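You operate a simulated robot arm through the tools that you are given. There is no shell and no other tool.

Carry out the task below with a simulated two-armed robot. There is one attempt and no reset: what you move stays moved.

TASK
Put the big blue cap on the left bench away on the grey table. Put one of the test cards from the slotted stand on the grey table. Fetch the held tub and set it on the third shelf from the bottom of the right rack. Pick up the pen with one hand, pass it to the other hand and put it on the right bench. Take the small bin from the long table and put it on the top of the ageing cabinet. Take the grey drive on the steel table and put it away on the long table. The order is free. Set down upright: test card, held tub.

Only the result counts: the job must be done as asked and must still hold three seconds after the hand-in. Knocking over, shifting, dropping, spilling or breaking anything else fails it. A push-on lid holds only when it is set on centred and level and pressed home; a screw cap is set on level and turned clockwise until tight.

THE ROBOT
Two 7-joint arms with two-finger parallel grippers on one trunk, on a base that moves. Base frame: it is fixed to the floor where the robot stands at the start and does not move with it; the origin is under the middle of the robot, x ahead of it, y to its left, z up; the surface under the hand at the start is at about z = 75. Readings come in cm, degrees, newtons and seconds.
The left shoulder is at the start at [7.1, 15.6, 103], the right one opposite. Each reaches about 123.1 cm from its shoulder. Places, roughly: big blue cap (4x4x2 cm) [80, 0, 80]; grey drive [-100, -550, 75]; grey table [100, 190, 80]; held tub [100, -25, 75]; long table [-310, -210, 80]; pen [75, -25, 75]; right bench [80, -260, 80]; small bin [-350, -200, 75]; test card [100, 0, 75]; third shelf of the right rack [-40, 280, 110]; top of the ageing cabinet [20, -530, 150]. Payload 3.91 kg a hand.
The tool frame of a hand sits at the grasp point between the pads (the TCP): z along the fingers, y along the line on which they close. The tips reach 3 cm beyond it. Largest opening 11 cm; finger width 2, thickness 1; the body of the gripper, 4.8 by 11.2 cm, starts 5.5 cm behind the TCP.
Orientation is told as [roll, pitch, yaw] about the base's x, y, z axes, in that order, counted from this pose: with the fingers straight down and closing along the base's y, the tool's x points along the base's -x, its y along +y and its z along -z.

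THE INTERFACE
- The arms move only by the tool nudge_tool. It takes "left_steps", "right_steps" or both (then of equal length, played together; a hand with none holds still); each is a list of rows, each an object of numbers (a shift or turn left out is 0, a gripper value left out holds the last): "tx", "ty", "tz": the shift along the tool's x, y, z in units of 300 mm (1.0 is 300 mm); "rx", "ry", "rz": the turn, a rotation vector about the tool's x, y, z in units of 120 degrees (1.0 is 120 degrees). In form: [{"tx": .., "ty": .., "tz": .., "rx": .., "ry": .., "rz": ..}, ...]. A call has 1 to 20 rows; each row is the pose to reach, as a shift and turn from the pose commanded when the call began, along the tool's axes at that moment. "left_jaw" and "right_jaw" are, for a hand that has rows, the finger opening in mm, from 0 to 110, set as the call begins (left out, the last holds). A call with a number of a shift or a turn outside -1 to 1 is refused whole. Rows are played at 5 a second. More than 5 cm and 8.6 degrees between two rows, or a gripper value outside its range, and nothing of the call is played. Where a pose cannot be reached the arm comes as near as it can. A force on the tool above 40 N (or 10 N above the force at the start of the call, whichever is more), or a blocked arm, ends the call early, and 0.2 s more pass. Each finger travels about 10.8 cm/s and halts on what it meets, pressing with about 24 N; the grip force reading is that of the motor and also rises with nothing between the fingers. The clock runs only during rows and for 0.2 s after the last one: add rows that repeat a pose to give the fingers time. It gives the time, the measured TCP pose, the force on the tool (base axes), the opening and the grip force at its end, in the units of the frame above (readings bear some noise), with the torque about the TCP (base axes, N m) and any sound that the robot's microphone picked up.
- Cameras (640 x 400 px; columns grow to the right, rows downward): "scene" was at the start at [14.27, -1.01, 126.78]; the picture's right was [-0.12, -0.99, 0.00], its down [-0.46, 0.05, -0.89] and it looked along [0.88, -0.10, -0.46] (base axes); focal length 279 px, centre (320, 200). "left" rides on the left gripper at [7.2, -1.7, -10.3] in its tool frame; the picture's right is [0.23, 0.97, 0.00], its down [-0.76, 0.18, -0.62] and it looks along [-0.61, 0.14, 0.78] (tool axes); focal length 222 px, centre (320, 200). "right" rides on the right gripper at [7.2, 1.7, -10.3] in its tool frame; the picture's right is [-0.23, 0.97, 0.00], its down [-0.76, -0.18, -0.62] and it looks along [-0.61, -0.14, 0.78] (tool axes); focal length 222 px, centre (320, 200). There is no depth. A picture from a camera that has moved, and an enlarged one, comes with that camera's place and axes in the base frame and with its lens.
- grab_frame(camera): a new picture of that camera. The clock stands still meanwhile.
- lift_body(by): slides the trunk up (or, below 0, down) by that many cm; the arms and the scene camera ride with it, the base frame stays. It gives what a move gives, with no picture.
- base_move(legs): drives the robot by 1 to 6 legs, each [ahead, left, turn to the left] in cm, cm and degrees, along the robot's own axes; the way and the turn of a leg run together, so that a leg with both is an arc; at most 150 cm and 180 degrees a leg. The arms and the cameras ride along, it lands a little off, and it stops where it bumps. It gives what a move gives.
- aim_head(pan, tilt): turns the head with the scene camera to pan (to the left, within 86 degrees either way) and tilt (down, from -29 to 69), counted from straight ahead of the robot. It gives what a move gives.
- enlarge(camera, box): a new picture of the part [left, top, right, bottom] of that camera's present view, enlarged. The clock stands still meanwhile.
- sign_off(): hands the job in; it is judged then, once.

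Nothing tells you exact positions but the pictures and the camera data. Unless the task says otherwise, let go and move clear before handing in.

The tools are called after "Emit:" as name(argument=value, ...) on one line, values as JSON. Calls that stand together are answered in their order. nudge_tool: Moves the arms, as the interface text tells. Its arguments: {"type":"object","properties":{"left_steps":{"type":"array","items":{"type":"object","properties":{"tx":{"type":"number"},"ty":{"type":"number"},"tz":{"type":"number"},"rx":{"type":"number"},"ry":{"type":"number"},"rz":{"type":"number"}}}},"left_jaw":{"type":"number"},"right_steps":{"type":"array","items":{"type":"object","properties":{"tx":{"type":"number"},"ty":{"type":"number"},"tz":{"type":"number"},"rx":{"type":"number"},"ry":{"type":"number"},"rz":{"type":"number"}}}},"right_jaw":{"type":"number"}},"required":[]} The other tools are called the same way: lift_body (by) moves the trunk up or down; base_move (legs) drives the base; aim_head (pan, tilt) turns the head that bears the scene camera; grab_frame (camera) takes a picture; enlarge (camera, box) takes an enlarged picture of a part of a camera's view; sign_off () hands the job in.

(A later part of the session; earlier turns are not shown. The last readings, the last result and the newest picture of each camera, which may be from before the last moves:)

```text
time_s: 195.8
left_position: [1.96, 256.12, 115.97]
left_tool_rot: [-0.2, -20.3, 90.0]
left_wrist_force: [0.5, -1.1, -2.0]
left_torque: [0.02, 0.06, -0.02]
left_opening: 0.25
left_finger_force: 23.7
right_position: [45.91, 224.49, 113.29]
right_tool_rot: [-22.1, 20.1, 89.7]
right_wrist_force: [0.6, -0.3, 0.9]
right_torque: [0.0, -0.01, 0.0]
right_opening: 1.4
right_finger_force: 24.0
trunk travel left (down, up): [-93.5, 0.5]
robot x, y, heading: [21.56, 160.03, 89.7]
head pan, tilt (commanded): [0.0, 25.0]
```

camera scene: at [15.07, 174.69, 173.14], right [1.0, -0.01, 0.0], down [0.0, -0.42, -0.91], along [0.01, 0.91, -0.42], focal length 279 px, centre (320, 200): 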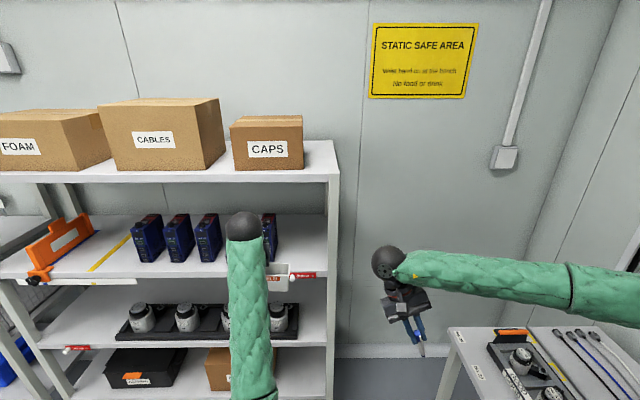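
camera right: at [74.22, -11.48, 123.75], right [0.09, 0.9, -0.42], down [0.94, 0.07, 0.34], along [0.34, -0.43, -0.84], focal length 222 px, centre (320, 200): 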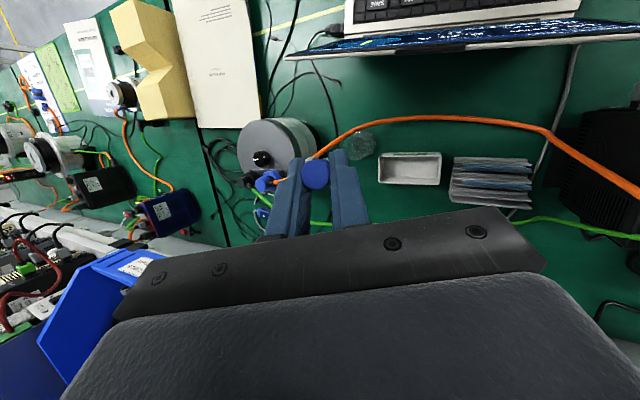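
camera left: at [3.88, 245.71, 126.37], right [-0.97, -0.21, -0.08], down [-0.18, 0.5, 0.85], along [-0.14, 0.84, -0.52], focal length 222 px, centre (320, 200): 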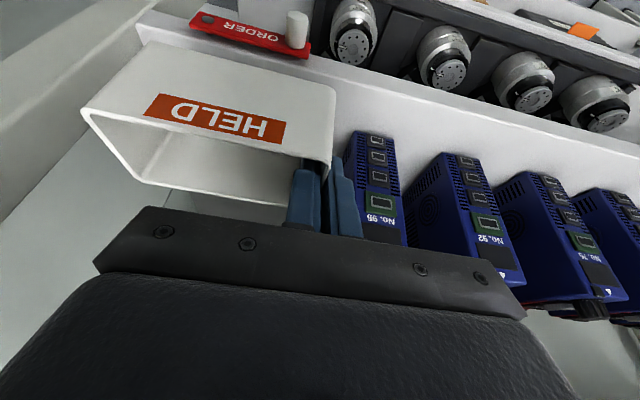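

Still no contact; I keep lowering in small steps until the tub meets the shelf.

Emit:
nudge_tool(left_steps=[{"tx": 0.0023, "tz": 0.0063}, {"tx": 0.0023, "tz": 0.0063}])

Emit:
nudge_tool(left_steps=[{"tx": 0.0023, "tz": 0.0063}, {"tx": 0.0023, "tz": 0.0063}])

Emit:
nudge_tool(left_steps=[{"tx": 0.0023, "tz": 0.0063}, {"tx": 0.0023, "tz": 0.0063}])

Emit:
enlarge(camera="scene", box=[240, 210, 360, 290])

```text
time_s: 196.4
left_position: [1.99, 256.18, 115.93]
left_tool_rot: [-0.2, -20.3, 90.0]
left_wrist_force: [-0.3, 0.4, -1.7]
left_torque: [0.0, 0.02, 0.02]
left_opening: 0.28
left_finger_force: 24.0
right_position: [45.93, 224.56, 113.13]
right_tool_rot: [-22.2, 20.1, 89.7]
right_wrist_force: [-0.4, 0.1, -0.7]
right_torque: [-0.01, 0.0, 0.02]
right_opening: 1.42
right_finger_force: 23.9
trunk travel left (down, up): [-93.5, 0.5]
robot x, y, heading: [20.93, 160.19, 89.8]
head pan, tilt (commanded): [0.0, 25.0]
```

```text
time_s: 197.0
left_position: [2.05, 256.09, 115.72]
left_tool_rot: [-0.3, -20.3, 90.0]
left_wrist_force: [0.3, 0.7, -1.1]
left_torque: [0.01, 0.08, -0.03]
left_opening: 0.27
left_finger_force: 24.4
right_position: [45.84, 224.56, 113.19]
right_tool_rot: [-22.1, 20.0, 89.7]
right_wrist_force: [-0.5, 0.2, -0.9]
right_torque: [-0.02, -0.02, -0.02]
right_opening: 1.43
right_finger_force: 24.1
trunk travel left (down, up): [-93.5, 0.5]
robot x, y, heading: [20.94, 160.14, 89.5]
head pan, tilt (commanded): [0.0, 25.0]
```

```text
time_s: 197.6
left_position: [2.05, 256.0, 115.35]
left_tool_rot: [-0.3, -20.3, 89.9]
left_wrist_force: [0.5, 0.4, -1.8]
left_torque: [-0.01, 0.08, 0.01]
left_opening: 0.28
left_finger_force: 23.1
right_position: [45.89, 224.53, 113.23]
right_tool_rot: [-22.1, 20.2, 89.7]
right_wrist_force: [0.4, 0.0, 0.0]
right_torque: [0.02, 0.04, -0.01]
right_opening: 1.42
right_finger_force: 23.8
trunk travel left (down, up): [-93.5, 0.5]
robot x, y, heading: [21.5, 160.07, 89.6]
head pan, tilt (commanded): [0.0, 25.0]
```

```text
5.00 times, centred on (300, 250) of scene
camera zoom: at [21.38, 174.68, 173.14], right [1.0, -0.01, 0.0], down [0.0, -0.42, -0.91], along [0.01, 0.91, -0.42], focal length 1395 px, centre (420, -50)
```

zoom: 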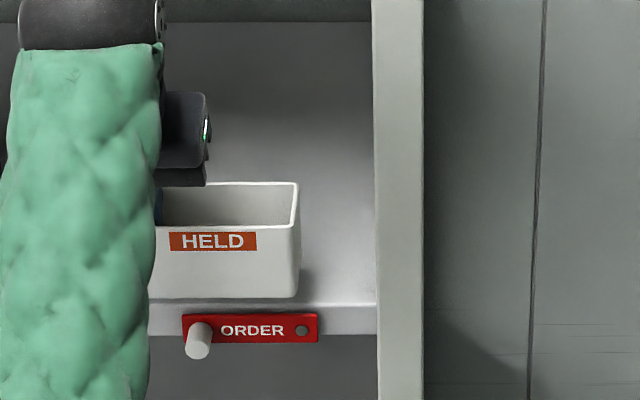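

Emit:
nudge_tool(left_steps=[{"tx": 0.0023, "tz": 0.0063}, {"tx": 0.0023, "tz": 0.0063}])

Emit:
nudge_tool(left_steps=[{"tx": 0.0023, "tz": 0.0063}, {"tx": 0.0023, "tz": 0.0063}])

Emit:
nudge_tool(left_steps=[{"tx": 0.0023, "tz": 0.0063}, {"tx": 0.0023, "tz": 0.0063}])

```text
time_s: 198.2
left_position: [1.95, 256.07, 115.21]
left_tool_rot: [-0.2, -20.3, 90.0]
left_wrist_force: [-0.9, -1.1, -1.1]
left_torque: [0.03, 0.04, 0.01]
left_opening: 0.28
left_finger_force: 23.9
right_position: [45.93, 224.51, 113.28]
right_tool_rot: [-22.1, 20.1, 89.6]
right_wrist_force: [0.2, -0.1, -0.6]
right_torque: [-0.02, 0.0, 0.02]
right_opening: 1.39
right_finger_force: 24.7
trunk travel left (down, up): [-93.5, 0.5]
robot x, y, heading: [21.16, 160.3, 89.7]
head pan, tilt (commanded): [0.0, 25.0]
```

```text
time_s: 198.8
left_position: [1.98, 256.04, 115.01]
left_tool_rot: [-0.4, -20.3, 90.0]
left_wrist_force: [0.4, 0.8, -1.3]
left_torque: [-0.01, 0.11, 0.01]
left_opening: 0.26
left_finger_force: 23.7
right_position: [45.92, 224.54, 113.2]
right_tool_rot: [-22.1, 20.1, 89.6]
right_wrist_force: [-1.1, 0.0, -0.1]
right_torque: [0.01, -0.01, -0.01]
right_opening: 1.4
right_finger_force: 24.4
trunk travel left (down, up): [-93.5, 0.5]
robot x, y, heading: [21.31, 160.19, 89.7]
head pan, tilt (commanded): [0.0, 25.0]
```

```text
time_s: 199.4
left_position: [2.02, 256.03, 114.97]
left_tool_rot: [-0.3, -20.2, 90.0]
left_wrist_force: [0.2, 0.0, -1.3]
left_torque: [-0.01, 0.05, -0.02]
left_opening: 0.29
left_finger_force: 24.0
right_position: [45.88, 224.5, 113.15]
right_tool_rot: [-22.1, 20.1, 89.7]
right_wrist_force: [-0.9, 0.1, -0.5]
right_torque: [-0.02, 0.02, -0.01]
right_opening: 1.42
right_finger_force: 24.2
trunk travel left (down, up): [-93.5, 0.5]
robot x, y, heading: [20.87, 160.25, 89.5]
head pan, tilt (commanded): [0.0, 25.0]
```

Emit:
nudge_tool(left_steps=[{"tx": 0.0035, "tz": 0.0094}, {"tx": 0.0035, "tz": 0.0094}])

Emit:
nudge_tool(left_steps=[{"tx": 0.0035, "tz": 0.0094}, {"tx": 0.0035, "tz": 0.0094}])

Emit:
enlarge(camera="scene", box=[240, 210, 360, 290])

Emit:
grab_frame(camera="left")

```text
time_s: 200.0
left_position: [2.08, 256.01, 114.48]
left_tool_rot: [-0.4, -20.3, 89.9]
left_wrist_force: [0.0, 0.2, -1.9]
left_torque: [0.01, 0.08, 0.03]
left_opening: 0.29
left_finger_force: 24.0
right_position: [45.84, 224.57, 113.11]
right_tool_rot: [-22.0, 20.1, 89.6]
right_wrist_force: [-0.1, 0.9, -1.0]
right_torque: [0.0, 0.03, -0.01]
right_opening: 1.41
right_finger_force: 23.9
trunk travel left (down, up): [-93.5, 0.5]
robot x, y, heading: [21.41, 159.85, 89.9]
head pan, tilt (commanded): [0.0, 25.0]
```

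```text
time_s: 200.6
left_position: [2.0, 255.99, 114.12]
left_tool_rot: [-0.3, -20.3, 89.9]
left_wrist_force: [0.5, -0.1, -1.6]
left_torque: [0.03, 0.07, 0.0]
left_opening: 0.26
left_finger_force: 23.7
right_position: [45.87, 224.46, 113.32]
right_tool_rot: [-22.2, 20.2, 89.8]
right_wrist_force: [-0.3, 0.3, -0.5]
right_torque: [0.0, -0.01, 0.0]
right_opening: 1.4
right_finger_force: 24.2
trunk travel left (down, up): [-93.5, 0.5]
robot x, y, heading: [21.42, 160.32, 89.5]
head pan, tilt (commanded): [0.0, 25.0]
```

```text
5.00 times, centred on (300, 250) of scene
camera zoom: at [21.38, 174.68, 173.14], right [1.0, -0.01, 0.0], down [0.0, -0.42, -0.91], along [0.01, 0.91, -0.42], focal length 1395 px, centre (420, -50)
```

zoom: 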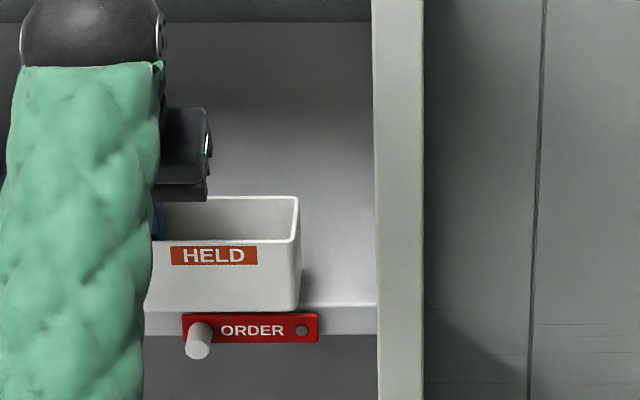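

```text
taken
camera left: at [3.8, 245.66, 121.38], right [-0.97, -0.21, -0.08], down [-0.18, 0.5, 0.85], along [-0.14, 0.84, -0.52], focal length 222 px, centre (320, 200)
```

left: 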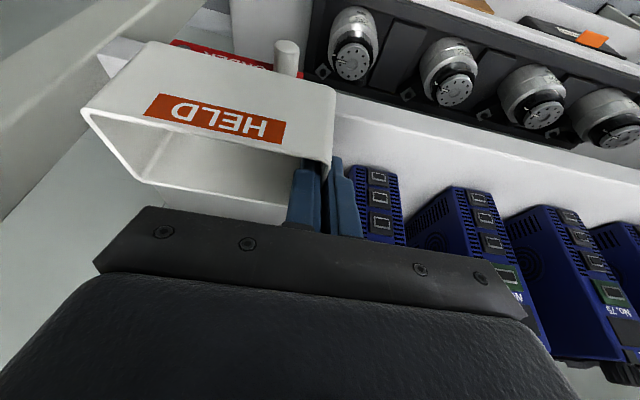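

The shelf edge lies deeper than I took it (front about y≈258, surface about z≈105). I move the tub further in, slowly, watching the forces.

Emit:
nudge_tool(left_steps=[{"tx": -0.031, "tz": 0.0116}, {"tx": -0.0625, "tz": 0.023}, {"tx": -0.094, "tz": 0.0347}, {"tx": -0.125, "tz": 0.0463}, {"tx": -0.125, "tz": 0.0463}])

Emit:
enlarge(camera="scene", box=[220, 170, 370, 290])

Emit:
grab_frame(camera="left")

```text
time_s: 201.8
left_position: [1.96, 260.07, 114.25]
left_tool_rot: [-0.3, -20.2, 90.0]
left_wrist_force: [-0.6, -0.4, -1.4]
left_torque: [0.0, 0.06, -0.01]
left_opening: 0.25
left_finger_force: 23.4
right_position: [45.78, 224.33, 113.22]
right_tool_rot: [-22.2, 20.0, 89.7]
right_wrist_force: [0.3, 0.1, -0.6]
right_torque: [0.02, 0.01, -0.01]
right_opening: 1.42
right_finger_force: 24.0
trunk travel left (down, up): [-93.5, 0.5]
robot x, y, heading: [20.86, 160.34, 89.3]
head pan, tilt (commanded): [0.0, 25.0]
```

```text
3.33 times, centred on (295, 230) of scene
camera zoom: at [21.38, 174.66, 173.14], right [1.0, -0.01, 0.0], down [0.0, -0.42, -0.91], along [0.01, 0.91, -0.42], focal length 930 px, centre (403, 100)
```

zoom: 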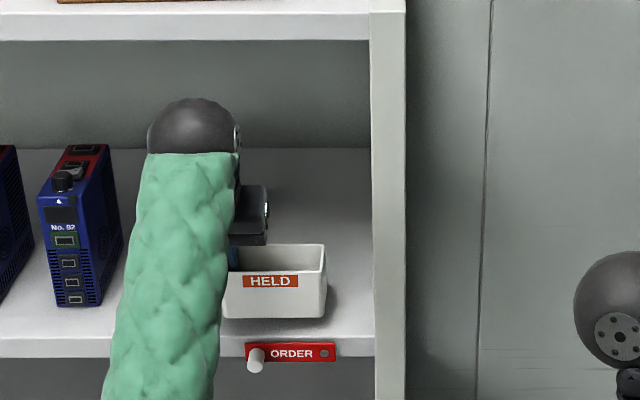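

```text
taken
camera left: at [3.75, 249.66, 121.31], right [-0.97, -0.21, -0.08], down [-0.18, 0.5, 0.85], along [-0.14, 0.84, -0.52], focal length 222 px, centre (320, 200)
```

left: 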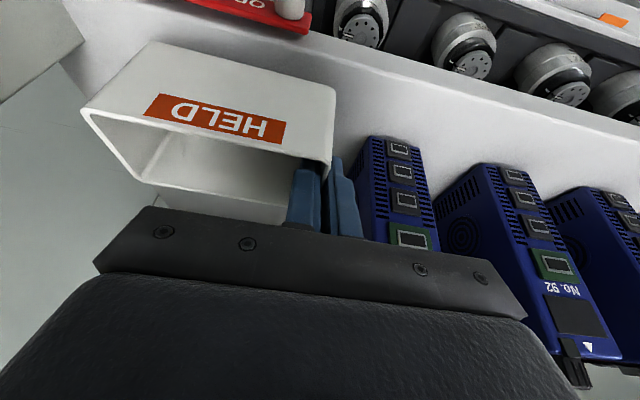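

Emit:
nudge_tool(left_steps=[{"tx": -0.031, "tz": 0.0116}, {"tx": -0.0625, "tz": 0.023}, {"tx": -0.094, "tz": 0.0347}, {"tx": -0.118, "tz": 0.0437}, {"tx": -0.118, "tz": 0.0437}])

Emit:
nudge_tool(left_steps=[{"tx": 0.0058, "tz": 0.0156}, {"tx": 0.0116, "tz": 0.0313}, {"tx": 0.0174, "tz": 0.047}, {"tx": 0.0174, "tz": 0.047}])

Emit:
enlarge(camera="scene", box=[220, 170, 370, 290])

```text
time_s: 203.0
left_position: [2.01, 263.86, 114.38]
left_tool_rot: [-0.3, -20.3, 90.0]
left_wrist_force: [-0.3, 0.5, -0.7]
left_torque: [-0.01, 0.07, -0.01]
left_opening: 0.26
left_finger_force: 24.0
right_position: [45.87, 224.57, 113.17]
right_tool_rot: [-22.1, 20.1, 89.7]
right_wrist_force: [-0.5, 0.3, 0.0]
right_torque: [0.0, -0.03, 0.01]
right_opening: 1.42
right_finger_force: 23.3
trunk travel left (down, up): [-93.5, 0.5]
robot x, y, heading: [21.22, 160.16, 89.5]
head pan, tilt (commanded): [0.0, 25.0]
```

```text
time_s: 204.0
left_position: [2.11, 264.0, 112.76]
left_tool_rot: [-0.3, -20.4, 90.0]
left_wrist_force: [-0.4, -1.7, -1.9]
left_torque: [0.07, 0.06, 0.03]
left_opening: 0.25
left_finger_force: 24.0
right_position: [45.94, 224.49, 113.18]
right_tool_rot: [-22.1, 20.1, 89.7]
right_wrist_force: [0.5, 0.8, 0.2]
right_torque: [0.01, -0.01, 0.01]
right_opening: 1.4
right_finger_force: 23.9
trunk travel left (down, up): [-93.5, 0.5]
robot x, y, heading: [21.03, 160.08, 89.8]
head pan, tilt (commanded): [0.0, 25.0]
```

```text
3.33 times, centred on (295, 230) of scene
camera zoom: at [21.37, 174.68, 173.14], right [1.0, -0.01, 0.0], down [0.0, -0.42, -0.91], along [0.01, 0.91, -0.42], focal length 930 px, centre (403, 100)
```

zoom: 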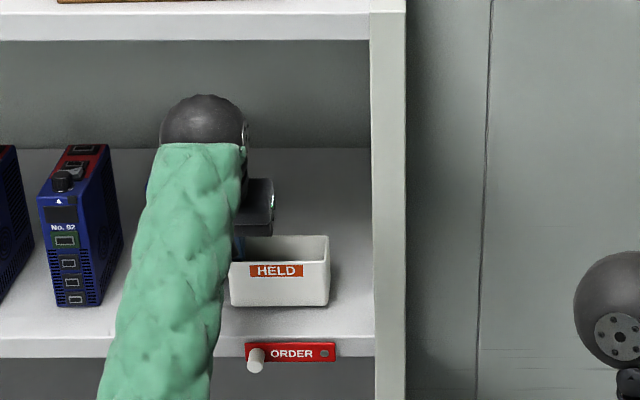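

Emit:
nudge_tool(left_steps=[{"tx": 0.0035, "tz": 0.0094}, {"tx": 0.007, "tz": 0.0188}, {"tx": 0.007, "tz": 0.0188}])

Emit:
nudge_tool(left_steps=[{"tx": 0.0035, "tz": 0.0094}, {"tx": 0.0035, "tz": 0.0094}])

Emit:
nudge_tool(left_steps=[{"tx": 0.0035, "tz": 0.0094}, {"tx": 0.0035, "tz": 0.0094}])

```text
time_s: 204.8
left_position: [2.03, 263.8, 112.28]
left_tool_rot: [-0.3, -20.4, 90.0]
left_wrist_force: [-0.3, 1.2, 6.4]
left_torque: [0.33, 0.08, -0.03]
left_opening: 0.27
left_finger_force: 23.9
right_position: [45.97, 224.62, 113.21]
right_tool_rot: [-22.1, 20.1, 89.8]
right_wrist_force: [-0.3, -0.2, -0.3]
right_torque: [0.01, -0.02, -0.01]
right_opening: 1.4
right_finger_force: 24.2
trunk travel left (down, up): [-93.5, 0.5]
robot x, y, heading: [21.28, 160.24, 89.4]
head pan, tilt (commanded): [0.0, 25.0]
```

```text
time_s: 205.4
left_position: [2.04, 263.75, 112.02]
left_tool_rot: [-0.3, -20.4, 90.0]
left_wrist_force: [-1.9, 4.6, 17.5]
left_torque: [0.18, 0.18, 0.04]
left_opening: 0.26
left_finger_force: 24.7
right_position: [45.89, 224.38, 113.39]
right_tool_rot: [-22.1, 20.1, 89.7]
right_wrist_force: [0.2, 0.3, -0.4]
right_torque: [-0.04, 0.03, 0.0]
right_opening: 1.41
right_finger_force: 24.4
trunk travel left (down, up): [-93.5, 0.5]
robot x, y, heading: [20.75, 160.44, 89.5]
head pan, tilt (commanded): [0.0, 25.0]
```

```text
time_s: 206.0
left_position: [2.09, 263.64, 111.71]
left_tool_rot: [-0.3, -20.4, 90.0]
left_wrist_force: [-2.2, 1.6, 18.9]
left_torque: [0.09, 0.19, 0.0]
left_opening: 0.26
left_finger_force: 23.4
right_position: [46.02, 224.4, 113.24]
right_tool_rot: [-22.0, 19.9, 89.7]
right_wrist_force: [0.0, -0.1, -0.3]
right_torque: [0.02, -0.01, 0.0]
right_opening: 1.4
right_finger_force: 24.3
trunk travel left (down, up): [-93.5, 0.5]
robot x, y, heading: [20.89, 159.97, 89.8]
head pan, tilt (commanded): [0.0, 25.0]
```

The tub rests on the shelf. I ease off, open the left fingers and withdraw along the finger direction.

Emit:
nudge_tool(left_steps=[{"tx": -0.0023, "tz": -0.0063}, {"tx": -0.0023, "tz": -0.0063}])

Emit:
nudge_tool(left_steps=[{"tz": 0}, {"tz": 0}, {"tz": 0}], left_jaw=14)

Emit:
nudge_tool(left_steps=[{"tz": -0.02}, {"tz": -0.05}, {"tz": -0.09}, {"tz": -0.13}, {"tz": -0.165}, {"tz": -0.165}])

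Emit:
grab_frame(camera="left")

Emit:
enlarge(camera="scene", box=[220, 170, 370, 290])

```text
time_s: 206.6
left_position: [1.98, 263.63, 111.74]
left_tool_rot: [-0.3, -20.2, 90.0]
left_wrist_force: [-1.0, -0.9, 11.0]
left_torque: [0.16, 0.13, -0.01]
left_opening: 0.27
left_finger_force: 23.7
right_position: [45.86, 224.36, 113.28]
right_tool_rot: [-22.1, 20.1, 89.7]
right_wrist_force: [-0.4, -0.1, 0.3]
right_torque: [0.02, -0.05, -0.02]
right_opening: 1.41
right_finger_force: 24.1
trunk travel left (down, up): [-93.5, 0.5]
robot x, y, heading: [21.42, 160.48, 89.5]
head pan, tilt (commanded): [0.0, 25.0]
```

```text
time_s: 207.4
left_position: [2.05, 263.77, 111.67]
left_tool_rot: [-0.3, -20.2, 90.0]
left_wrist_force: [-0.3, -0.7, 1.1]
left_torque: [0.04, 0.02, -0.02]
left_opening: 1.41
left_finger_force: 0.1
right_position: [45.91, 224.53, 113.26]
right_tool_rot: [-22.0, 20.1, 89.7]
right_wrist_force: [0.0, 1.0, -0.3]
right_torque: [0.01, -0.03, -0.02]
right_opening: 1.39
right_finger_force: 24.6
trunk travel left (down, up): [-93.5, 0.5]
robot x, y, heading: [21.48, 160.2, 89.8]
head pan, tilt (commanded): [0.0, 25.0]
```

```text
time_s: 208.8
left_position: [2.06, 262.1, 116.38]
left_tool_rot: [-0.3, -20.3, 89.9]
left_wrist_force: [-0.4, 0.1, 0.1]
left_torque: [0.02, 0.02, 0.0]
left_opening: 1.4
left_finger_force: 0.1
right_position: [45.86, 224.47, 113.2]
right_tool_rot: [-22.2, 20.1, 89.6]
right_wrist_force: [0.4, 0.2, 0.1]
right_torque: [0.02, 0.01, 0.0]
right_opening: 1.41
right_finger_force: 24.0
trunk travel left (down, up): [-93.5, 0.5]
robot x, y, heading: [20.95, 160.28, 89.6]
head pan, tilt (commanded): [0.0, 25.0]
```

```text
taken
camera left: at [3.83, 251.69, 123.49], right [-0.97, -0.21, -0.08], down [-0.18, 0.5, 0.85], along [-0.14, 0.84, -0.52], focal length 222 px, centre (320, 200)
```

left: 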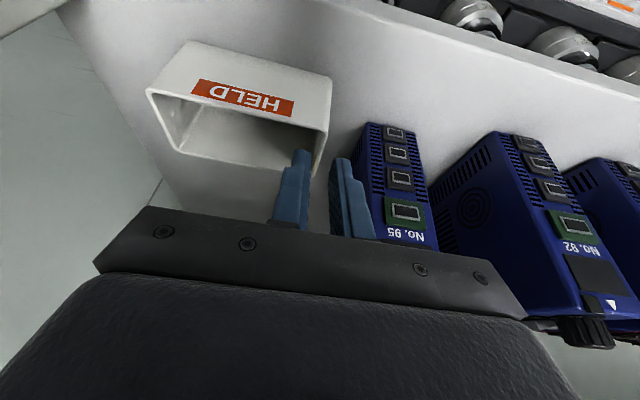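

```text
3.33 times, centred on (295, 230) of scene
camera zoom: at [21.38, 174.68, 173.14], right [1.0, -0.01, 0.0], down [0.0, -0.42, -0.91], along [0.01, 0.91, -0.42], focal length 930 px, centre (403, 100)
```

zoom: 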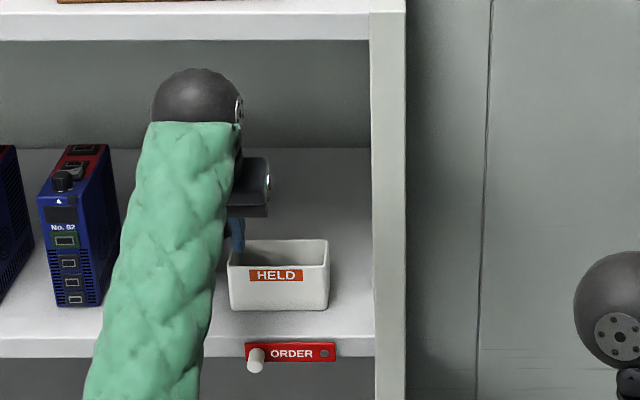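

Emit:
base_move(legs=[[-30, 0, 0]])

Emit:
enlarge(camera="scene", box=[160, 130, 400, 290])

Emit:
grab_frame(camera="right")

```text
time_s: 210.8
left_position: [1.4, 232.43, 116.24]
left_tool_rot: [-0.4, -20.2, 90.3]
left_wrist_force: [0.3, 0.1, -0.6]
left_torque: [0.0, -0.02, -0.03]
left_opening: 1.41
left_finger_force: 0.1
right_position: [45.41, 195.0, 113.17]
right_tool_rot: [-22.1, 20.1, 90.0]
right_wrist_force: [0.3, 0.3, -0.3]
right_torque: [-0.05, -0.04, 0.0]
right_opening: 1.41
right_finger_force: 24.1
trunk travel left (down, up): [-93.5, 0.5]
robot x, y, heading: [21.32, 130.64, 90.0]
head pan, tilt (commanded): [0.0, 25.0]
```

```text
2.50 times, centred on (280, 210) of scene
camera zoom: at [21.2, 145.16, 173.12], right [1.0, 0.0, 0.0], down [0.0, -0.42, -0.91], along [0.0, 0.91, -0.42], focal length 697 px, centre (420, 175)
```

zoom: 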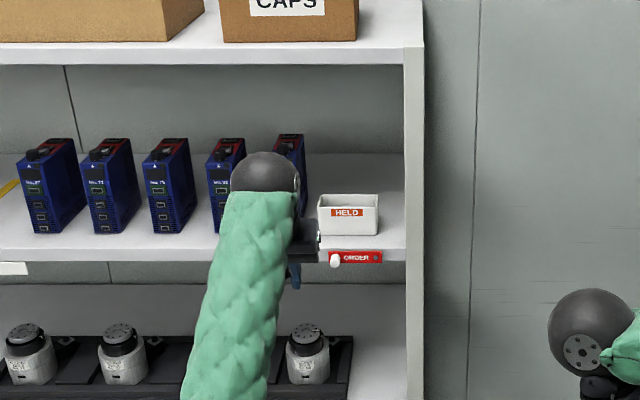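

```text
taken
camera right: at [40.05, 191.42, 123.96], right [-0.9, 0.09, -0.42], down [-0.07, 0.94, 0.34], along [0.43, 0.34, -0.84], focal length 222 px, centre (320, 200)
```

right: 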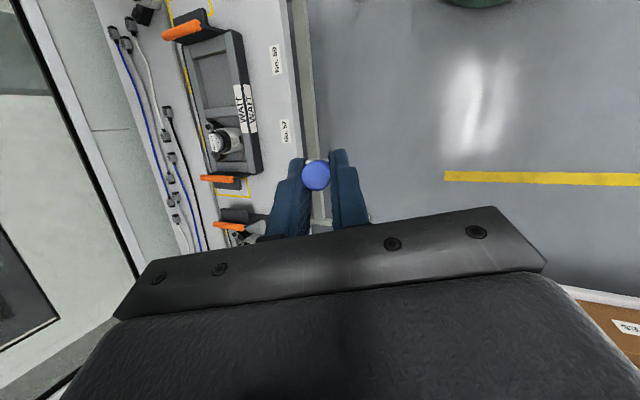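

The HELD tub stands on the third shelf of the right rack. Now I prepare the handover of the pen: the right hand turns so that the pen lies level, pointing to the left.

Emit:
nudge_tool(right_steps=[{"ry": -0.0515, "rz": 0.0208}, {"ry": -0.103, "rz": 0.0416}, {"ry": -0.1545, "rz": 0.0624}, {"ry": -0.1545, "rz": 0.0624}])

Emit:
nudge_tool(right_steps=[{"rx": -0.067}, {"rx": -0.133}, {"rx": -0.2}, {"rx": -0.267}, {"rx": -0.333}, {"rx": -0.4}, {"rx": -0.467}, {"rx": -0.533}, {"rx": -0.6}, {"rx": -0.667}, {"rx": -0.733}, {"rx": -0.8}, {"rx": -0.867}, {"rx": -0.933}, {"rx": -0.933}])

Emit:
aim_head(pan=0, tilt=40)

Emit:
grab_frame(camera="scene")

Emit:
grab_frame(camera="right")

```text
time_s: 211.8
left_position: [1.44, 232.3, 116.16]
left_tool_rot: [-0.3, -20.2, 90.3]
left_wrist_force: [0.3, 0.6, -0.7]
left_torque: [0.01, 0.02, -0.01]
left_opening: 1.41
left_finger_force: 0.0
right_position: [45.48, 195.12, 113.13]
right_tool_rot: [-22.1, 0.1, 90.0]
right_wrist_force: [-0.4, 0.6, -0.8]
right_torque: [-0.02, 0.03, 0.0]
right_opening: 1.42
right_finger_force: 24.4
trunk travel left (down, up): [-93.5, 0.5]
robot x, y, heading: [20.84, 130.89, 89.9]
head pan, tilt (commanded): [0.0, 25.0]
```

```text
time_s: 215.0
left_position: [1.59, 232.2, 116.34]
left_tool_rot: [-0.2, -20.3, 90.2]
left_wrist_force: [-0.3, 0.0, -0.2]
left_torque: [0.0, 0.04, -0.03]
left_opening: 1.41
left_finger_force: 0.1
right_position: [45.53, 194.99, 113.18]
right_tool_rot: [89.9, 0.0, 90.0]
right_wrist_force: [-0.1, 0.6, 1.3]
right_torque: [0.0, 0.03, -0.01]
right_opening: 1.4
right_finger_force: 23.7
trunk travel left (down, up): [-93.5, 0.5]
robot x, y, heading: [21.02, 130.62, 89.8]
head pan, tilt (commanded): [0.0, 25.0]
```

```text
time_s: 215.8
left_position: [1.43, 232.23, 116.39]
left_tool_rot: [-0.3, -20.3, 90.4]
left_wrist_force: [-0.5, 0.2, 0.5]
left_torque: [0.01, -0.01, -0.01]
left_opening: 1.41
left_finger_force: 0.1
right_position: [45.43, 194.97, 113.17]
right_tool_rot: [89.8, 0.1, 90.0]
right_wrist_force: [0.6, 0.0, 0.6]
right_torque: [0.02, -0.01, 0.02]
right_opening: 1.4
right_finger_force: 23.9
trunk travel left (down, up): [-93.5, 0.5]
robot x, y, heading: [21.15, 130.57, 89.9]
head pan, tilt (commanded): [0.0, 40.0]
```

```text
taken
camera scene: at [21.18, 144.31, 170.82], right [1.0, 0.0, 0.0], down [0.0, -0.64, -0.77], along [0.0, 0.77, -0.64], focal length 279 px, centre (320, 200)
```

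scene: 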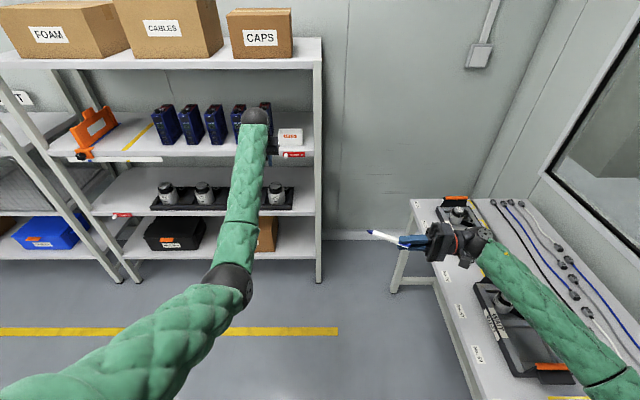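

```text
taken
camera right: at [55.82, 187.76, 114.84], right [0.0, 0.23, 0.97], down [0.62, 0.76, -0.18], along [-0.78, 0.61, -0.15], focal length 222 px, centre (320, 200)
```

right: 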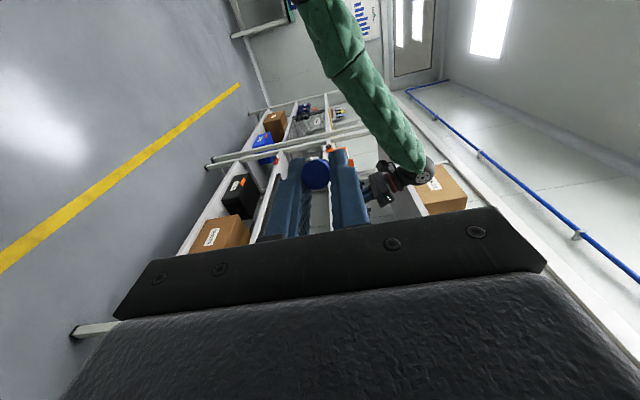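

Emit:
enlarge(camera="scene", box=[350, 200, 500, 280])

```text
4.27 times, centred on (425, 240) of scene
camera zoom: at [21.18, 144.31, 170.82], right [1.0, 0.0, 0.0], down [0.0, -0.64, -0.77], along [0.0, 0.77, -0.64], focal length 1190 px, centre (-128, 29)
```

zoom: 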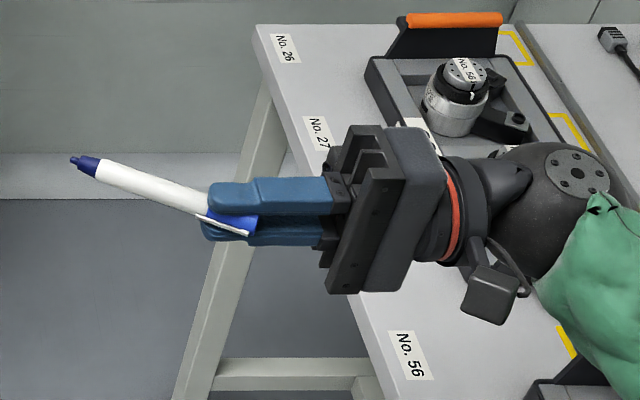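

The pen is level and points left from the right fingers, with about 9 cm of it free. I bring it to the middle in front of the robot and turn the left hand to take it from above.

Emit:
nudge_tool(right_steps=[{"tx": -0.055, "ty": -0.038, "tz": 0.1}, {"tx": -0.11, "ty": -0.076, "tz": 0.2}, {"tx": -0.165, "ty": -0.114, "tz": 0.305}, {"tx": -0.22, "ty": -0.152, "tz": 0.41}, {"tx": -0.275, "ty": -0.19, "tz": 0.51}, {"tx": -0.33, "ty": -0.228, "tz": 0.615}, {"tx": -0.387, "ty": -0.267, "tz": 0.717}, {"tx": -0.387, "ty": -0.267, "tz": 0.717}])

Emit:
nudge_tool(left_steps=[{"ry": 0.056, "tz": -0.03}, {"ry": 0.112, "tz": -0.06}, {"ry": 0.169, "tz": -0.09}, {"ry": 0.169, "tz": -0.09}], left_jaw=50)

Emit:
nudge_tool(left_steps=[{"rz": -0.066}, {"rz": -0.131}, {"rz": -0.197}, {"rz": -0.263}, {"rz": -0.328}, {"rz": -0.394}, {"rz": -0.46}, {"rz": -0.525}, {"rz": -0.525}])

Emit:
grab_frame(camera="scene")

```text
time_s: 217.6
left_position: [1.54, 232.24, 116.43]
left_tool_rot: [-0.3, -20.2, 90.3]
left_wrist_force: [0.1, 0.3, 0.8]
left_torque: [0.02, -0.01, -0.04]
left_opening: 1.4
left_finger_force: 0.0
right_position: [23.81, 206.57, 105.09]
right_tool_rot: [89.7, 0.1, 90.0]
right_wrist_force: [0.3, 0.4, 1.2]
right_torque: [0.01, 0.03, 0.0]
right_opening: 1.39
right_finger_force: 24.1
trunk travel left (down, up): [-93.5, 0.5]
robot x, y, heading: [20.81, 130.53, 90.1]
head pan, tilt (commanded): [0.0, 40.0]
```

```text
time_s: 218.6
left_position: [1.45, 231.44, 118.73]
left_tool_rot: [-0.2, 0.1, 90.2]
left_wrist_force: [0.2, 0.4, -0.5]
left_torque: [0.04, -0.01, 0.01]
left_opening: 4.99
left_finger_force: 0.1
right_position: [23.8, 206.59, 105.1]
right_tool_rot: [89.7, 0.1, 90.0]
right_wrist_force: [-0.4, -0.4, -0.5]
right_torque: [0.0, 0.02, -0.02]
right_opening: 1.44
right_finger_force: 24.5
trunk travel left (down, up): [-93.5, 0.5]
robot x, y, heading: [21.02, 130.5, 89.9]
head pan, tilt (commanded): [0.0, 40.0]
```

```text
time_s: 220.6
left_position: [1.48, 231.37, 118.88]
left_tool_rot: [-0.1, 0.3, 153.3]
left_wrist_force: [-0.5, 0.0, 0.0]
left_torque: [0.02, -0.01, -0.03]
left_opening: 4.99
left_finger_force: 0.0
right_position: [23.84, 206.56, 105.27]
right_tool_rot: [89.8, 0.1, 89.9]
right_wrist_force: [0.4, -0.5, 0.8]
right_torque: [0.01, 0.0, -0.01]
right_opening: 1.4
right_finger_force: 23.8
trunk travel left (down, up): [-93.5, 0.5]
robot x, y, heading: [20.77, 130.72, 89.7]
head pan, tilt (commanded): [0.0, 40.0]
```

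```text
taken
camera scene: at [21.16, 144.32, 170.81], right [1.0, 0.0, 0.0], down [0.0, -0.64, -0.77], along [0.0, 0.77, -0.64], focal length 279 px, centre (320, 200)
```

scene: 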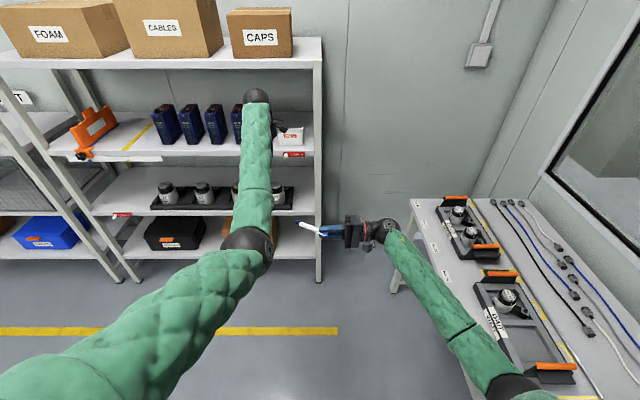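

Emit:
nudge_tool(left_steps=[{"tx": 0.113, "ty": 0.062, "tz": 0.0}, {"tx": 0.226, "ty": 0.124, "tz": 0.0}, {"tx": 0.34, "ty": 0.186, "tz": 0.0}, {"tx": 0.453, "ty": 0.247, "tz": 0.0}, {"tx": 0.566, "ty": 0.309, "tz": 0.0}, {"tx": 0.68, "ty": 0.371, "tz": 0.0}, {"tx": 0.792, "ty": 0.433, "tz": 0.0}, {"tx": 0.792, "ty": 0.433, "tz": 0.0}])

Emit:
grab_frame(camera="left")

Emit:
enlarge(camera="scene", box=[240, 170, 400, 270])

```text
time_s: 222.0
left_position: [8.74, 225.0, 127.49]
left_tool_rot: [-9.0, -5.0, 155.9]
left_wrist_force: [-0.5, -0.5, 0.0]
left_torque: [0.0, -0.04, 0.02]
left_opening: 5.02
left_finger_force: 0.0
left hand out of reach, approached as far as the arm can: row 3, 4, 5, 6
right_position: [23.8, 206.49, 105.21]
right_tool_rot: [89.8, 0.1, 89.9]
right_wrist_force: [0.2, 0.4, -0.1]
right_torque: [0.0, 0.0, -0.01]
right_opening: 1.42
right_finger_force: 23.9
trunk travel left (down, up): [-93.5, 0.5]
robot x, y, heading: [20.9, 130.58, 89.7]
head pan, tilt (commanded): [0.0, 40.0]
stopped in row 6 (left hand): the arm was blocked; the commanded pose is now the measured one
```

```text
taken
camera left: at [16.25, 221.79, 137.28], right [-0.2, -0.97, -0.17], down [-0.76, 0.04, 0.65], along [-0.62, 0.26, -0.74], focal length 222 px, centre (320, 200)
```

left: 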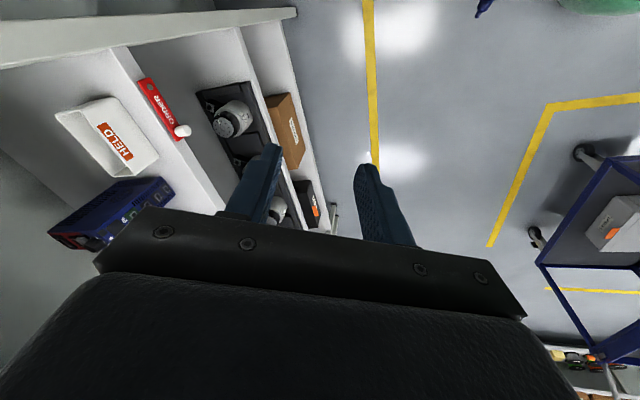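

```text
4.00 times, centred on (320, 220) of scene
camera zoom: at [21.04, 144.28, 170.82], right [1.0, 0.0, 0.0], down [0.0, -0.64, -0.77], along [0.0, 0.77, -0.64], focal length 1116 px, centre (320, 120)
```

zoom: 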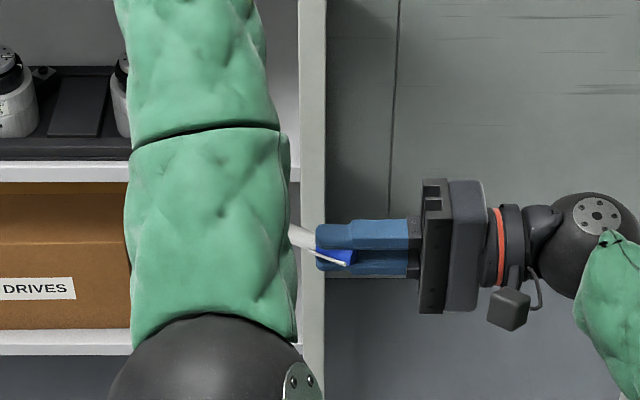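

The left wrist is at its limit this high up. I bring both hands lower, where it moved freely before, and meet there.

Emit:
nudge_tool(left_steps=[{"tx": -0.03, "ty": 0.005, "tz": 0.114, "rx": -0.0094, "ry": 0.0052, "rz": 0.0027}, {"tx": -0.057, "ty": 0.011, "tz": 0.228, "rx": -0.019, "ry": 0.0104, "rz": 0.0054}, {"tx": -0.085, "ty": 0.017, "tz": 0.342, "rx": -0.028, "ry": 0.0156, "rz": 0.008}, {"tx": -0.114, "ty": 0.022, "tz": 0.457, "rx": -0.0375, "ry": 0.0208, "rz": 0.0108}, {"tx": -0.142, "ty": 0.028, "tz": 0.57, "rx": -0.047, "ry": 0.026, "rz": 0.0135}, {"tx": -0.17, "ty": 0.034, "tz": 0.685, "rx": -0.056, "ry": 0.031, "rz": 0.0163}, {"tx": -0.2, "ty": 0.04, "tz": 0.8, "rx": -0.066, "ry": 0.0365, "rz": 0.019}, {"tx": -0.228, "ty": 0.045, "tz": 0.913, "rx": -0.075, "ry": 0.0417, "rz": 0.0217}], right_steps=[{"ty": -0.067}, {"ty": -0.133}, {"ty": -0.2}, {"ty": -0.267}, {"ty": -0.333}, {"ty": -0.4}, {"ty": -0.467}, {"ty": -0.533}])

Emit:
grab_frame(camera="scene")

```text
time_s: 223.8
left_position: [1.9, 231.5, 100.6]
left_tool_rot: [0.3, -0.1, 152.6]
left_wrist_force: [-0.1, -0.1, 0.2]
left_torque: [-0.01, -0.02, 0.04]
left_opening: 5.0
left_finger_force: 0.0
right_position: [23.9, 206.53, 100.99]
right_tool_rot: [89.8, 0.2, 89.9]
right_wrist_force: [0.4, 0.7, -0.1]
right_torque: [-0.01, -0.02, 0.0]
right_opening: 1.39
right_finger_force: 24.0
right hand out of reach, approached as far as the arm can: row 3, 4, 5, 6, 7, 8
trunk travel left (down, up): [-93.5, 0.5]
robot x, y, heading: [20.72, 130.43, 89.8]
head pan, tilt (commanded): [0.0, 40.0]
```

```text
taken
camera scene: at [21.11, 144.39, 170.8], right [1.0, 0.0, 0.0], down [0.0, -0.64, -0.77], along [0.0, 0.77, -0.64], focal length 279 px, centre (320, 200)
```

scene: 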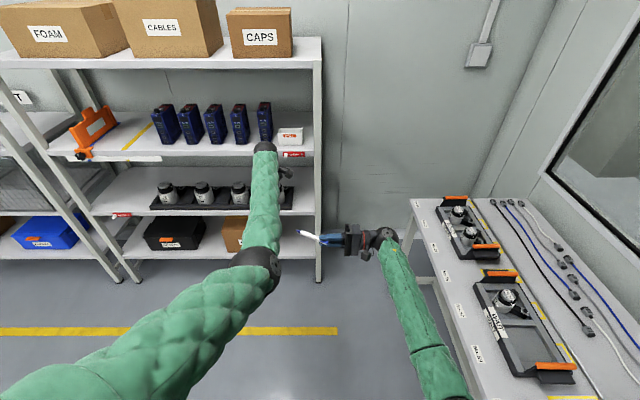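

Emit:
nudge_tool(left_steps=[{"tx": 0.08, "ty": 0.074, "tz": -0.01}, {"tx": 0.163, "ty": 0.148, "tz": -0.02}, {"tx": 0.245, "ty": 0.222, "tz": -0.03}, {"tx": 0.327, "ty": 0.296, "tz": -0.04}, {"tx": 0.41, "ty": 0.37, "tz": -0.05}, {"tx": 0.49, "ty": 0.444, "tz": -0.063}, {"tx": 0.49, "ty": 0.444, "tz": -0.063}])

Emit:
grab_frame(camera="left")

Emit:
enlarge(camera="scene", box=[240, 170, 400, 270])

```text
time_s: 225.2
left_position: [-3.55, 214.98, 104.8]
left_tool_rot: [1.5, -7.7, 157.8]
left_wrist_force: [-0.8, 0.8, -0.1]
left_torque: [0.01, -0.01, -0.01]
left_opening: 5.02
left_finger_force: 0.0
right_position: [23.83, 206.41, 101.14]
right_tool_rot: [89.9, 0.2, 90.0]
right_wrist_force: [0.2, -0.5, 0.7]
right_torque: [0.04, -0.02, 0.03]
right_opening: 1.43
right_finger_force: 23.9
trunk travel left (down, up): [-93.5, 0.5]
robot x, y, heading: [20.55, 131.17, 89.8]
head pan, tilt (commanded): [0.0, 40.0]
stopped in row 7 (left hand): the arm was blocked; the commanded pose is now the measured one
```

```text
taken
camera left: at [5.14, 213.56, 113.93], right [-0.16, -0.99, -0.01], down [-0.68, 0.1, 0.72], along [-0.71, 0.12, -0.69], focal length 222 px, centre (320, 200)
```

left: 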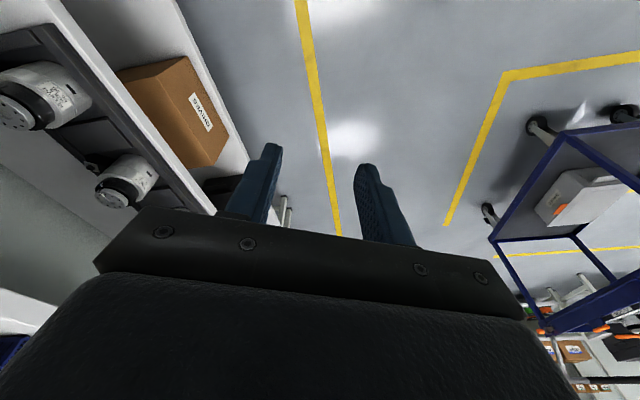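

```text
4.00 times, centred on (320, 220) of scene
camera zoom: at [21.11, 144.21, 170.82], right [1.0, 0.0, 0.0], down [0.0, -0.64, -0.77], along [0.0, 0.77, -0.64], focal length 1116 px, centre (320, 120)
```

zoom: 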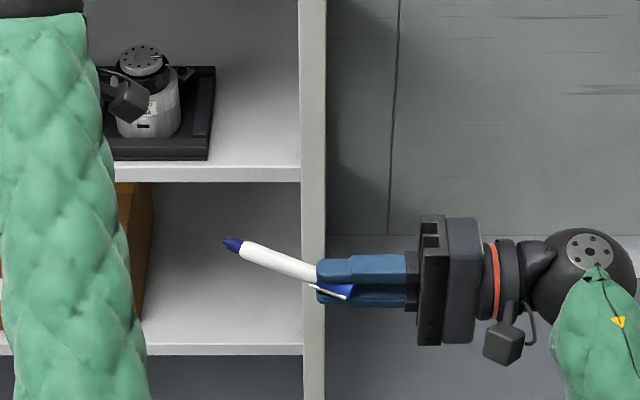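

Emit:
grab_frame(camera="scene")

Emit:
aim_head(pan=10, tilt=65)

Emit:
grab_frame(camera="scene")

```text
taken
camera scene: at [21.11, 144.21, 170.82], right [1.0, 0.0, 0.0], down [0.0, -0.64, -0.77], along [0.0, 0.77, -0.64], focal length 279 px, centre (320, 200)
```

scene: 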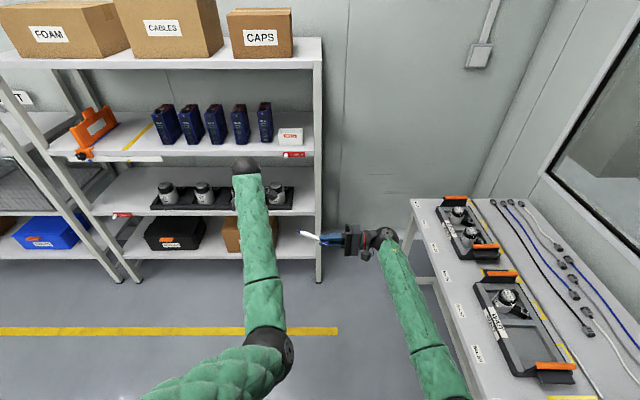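

```text
time_s: 226.1
left_position: [-3.65, 215.11, 104.73]
left_tool_rot: [1.4, -7.7, 157.7]
left_wrist_force: [-0.1, 0.4, 0.0]
left_torque: [0.03, 0.01, -0.01]
left_opening: 5.03
left_finger_force: 0.0
right_position: [23.92, 206.56, 101.11]
right_tool_rot: [89.8, 0.2, 89.9]
right_wrist_force: [0.5, -0.2, 0.7]
right_torque: [0.0, -0.04, 0.01]
right_opening: 1.41
right_finger_force: 24.2
trunk travel left (down, up): [-93.5, 0.5]
robot x, y, heading: [20.93, 130.52, 89.9]
head pan, tilt (commanded): [10.0, 65.0]
```

```text
taken
camera scene: at [20.15, 141.77, 167.59], right [0.99, 0.17, 0.0], down [0.15, -0.89, -0.42], along [-0.07, 0.42, -0.91], focal length 279 px, centre (320, 200)
```

scene: 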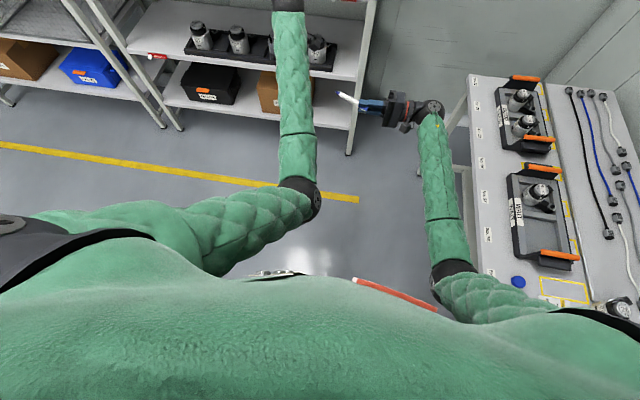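

I see the left arm cannot come further inward, but it is well placed where it is. I bring the pen to the left hand instead: first to a point just short of its open fingers.

Emit:
nudge_tool(right_steps=[{"tx": -0.02, "ty": 0.021, "tz": 0.113}, {"tx": -0.041, "ty": 0.042, "tz": 0.226}, {"tx": -0.062, "ty": 0.063, "tz": 0.34}, {"tx": -0.083, "ty": 0.083, "tz": 0.453}, {"tx": -0.083, "ty": 0.083, "tz": 0.453}])

Emit:
grab_frame(camera="left")

Emit:
aim_head(pan=5, tilt=45)

Emit:
enlarge(camera="scene", box=[220, 120, 400, 240])

```text
time_s: 227.3
left_position: [-3.47, 215.02, 104.75]
left_tool_rot: [1.3, -7.6, 157.8]
left_wrist_force: [0.5, -0.7, 1.1]
left_torque: [0.0, 0.03, 0.01]
left_opening: 5.01
left_finger_force: 0.1
right_position: [10.3, 208.9, 103.41]
right_tool_rot: [89.8, 0.1, 89.9]
right_wrist_force: [-0.4, 1.0, 0.5]
right_torque: [-0.02, 0.0, -0.01]
right_opening: 1.41
right_finger_force: 24.5
trunk travel left (down, up): [-93.5, 0.5]
robot x, y, heading: [20.99, 130.37, 90.2]
head pan, tilt (commanded): [10.0, 65.0]
```

```text
taken
camera left: at [5.31, 213.61, 113.98], right [-0.16, -0.99, -0.01], down [-0.68, 0.1, 0.72], along [-0.71, 0.12, -0.69], focal length 222 px, centre (320, 200)
```

left: 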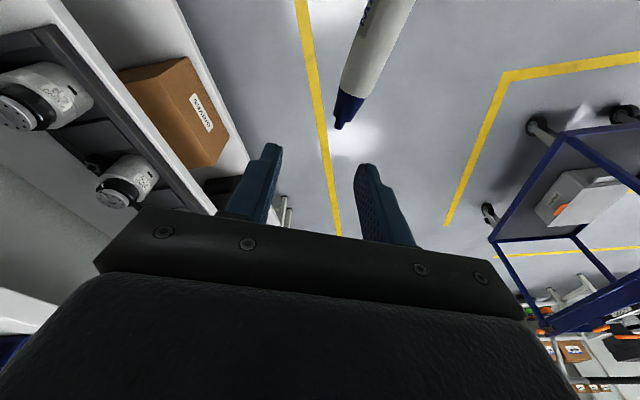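

```text
time_s: 228.1
left_position: [-3.52, 215.12, 104.66]
left_tool_rot: [1.4, -7.7, 157.8]
left_wrist_force: [0.7, -0.4, 0.3]
left_torque: [-0.02, 0.04, 0.01]
left_opening: 5.04
left_finger_force: 0.0
right_position: [10.25, 208.93, 103.46]
right_tool_rot: [89.9, 0.2, 89.9]
right_wrist_force: [0.1, -0.2, 0.7]
right_torque: [-0.02, -0.03, 0.01]
right_opening: 1.42
right_finger_force: 24.0
trunk travel left (down, up): [-93.5, 0.5]
robot x, y, heading: [20.74, 130.77, 89.7]
head pan, tilt (commanded): [5.0, 45.0]
```

```text
3.33 times, centred on (310, 180) of scene
camera zoom: at [20.45, 143.91, 170.08], right [1.0, 0.09, 0.0], down [0.06, -0.71, -0.71], along [-0.06, 0.7, -0.71], focal length 930 px, centre (353, 267)
```

zoom: 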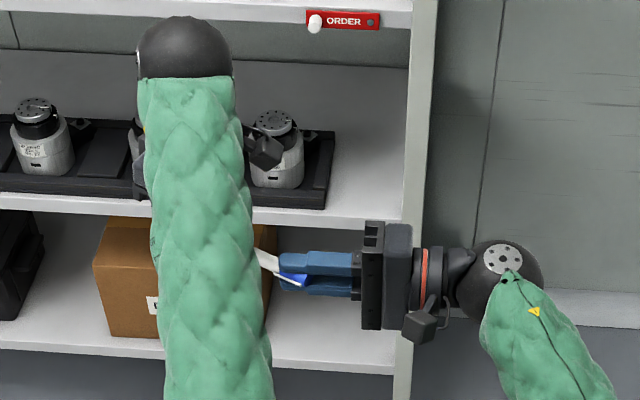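

Emit:
nudge_tool(right_steps=[{"tx": -0.029, "tz": 0.06}, {"tx": -0.0585, "tz": 0.12}, {"tx": -0.088, "tz": 0.179}, {"tx": -0.117, "tz": 0.239}, {"tx": -0.117, "tz": 0.239}])

Emit:
grab_frame(camera="left")

Emit:
enlarge(camera="left", box=[220, 90, 420, 215])

Emit:
grab_frame(camera="right")

```text
time_s: 229.3
left_position: [-3.46, 215.06, 104.76]
left_tool_rot: [1.3, -7.7, 157.7]
left_wrist_force: [-0.9, -0.1, 0.3]
left_torque: [-0.02, -0.01, 0.0]
left_opening: 5.0
left_finger_force: 0.0
right_position: [5.06, 211.44, 103.56]
right_tool_rot: [89.5, 0.7, 89.8]
right_wrist_force: [-0.1, -1.0, 0.1]
right_torque: [0.01, 0.02, 0.01]
right_opening: 1.43
right_finger_force: 23.9
right hand out of reach, approached as far as the arm can: row 3, 4, 5
trunk travel left (down, up): [-93.5, 0.5]
robot x, y, heading: [20.83, 130.45, 90.0]
head pan, tilt (commanded): [5.0, 45.0]
```

```text
taken
camera left: at [5.33, 213.61, 113.92], right [-0.16, -0.99, -0.01], down [-0.68, 0.1, 0.72], along [-0.71, 0.12, -0.69], focal length 222 px, centre (320, 200)
```

left: 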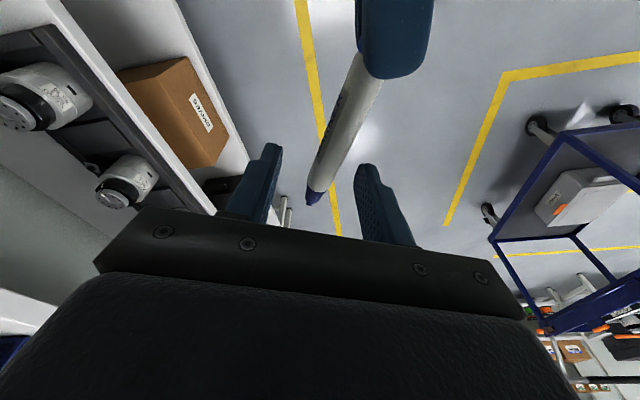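

```text
3.20 times, centred on (320, 152) of left
camera zoom: at [5.33, 213.61, 113.92], right [-0.16, -0.99, -0.01], down [-0.68, 0.1, 0.72], along [-0.71, 0.12, -0.69], focal length 711 px, centre (320, 352)
```

zoom: 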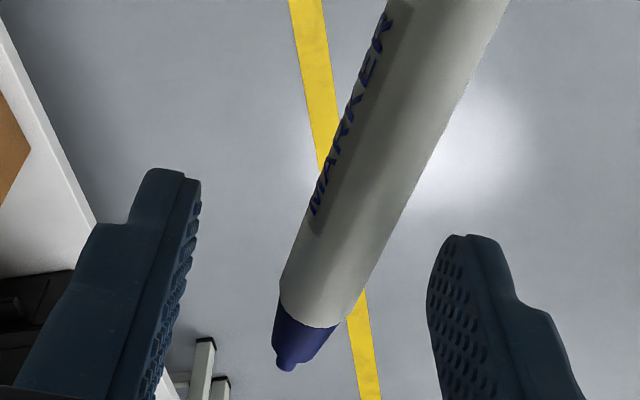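

```text
taken
camera right: at [15.36, 204.21, 105.42], right [-0.01, 0.24, 0.97], down [0.63, 0.76, -0.18], along [-0.78, 0.61, -0.15], focal length 222 px, centre (320, 200)
```

right: 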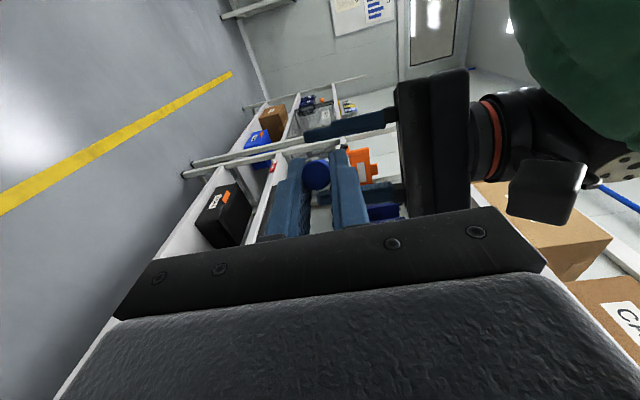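

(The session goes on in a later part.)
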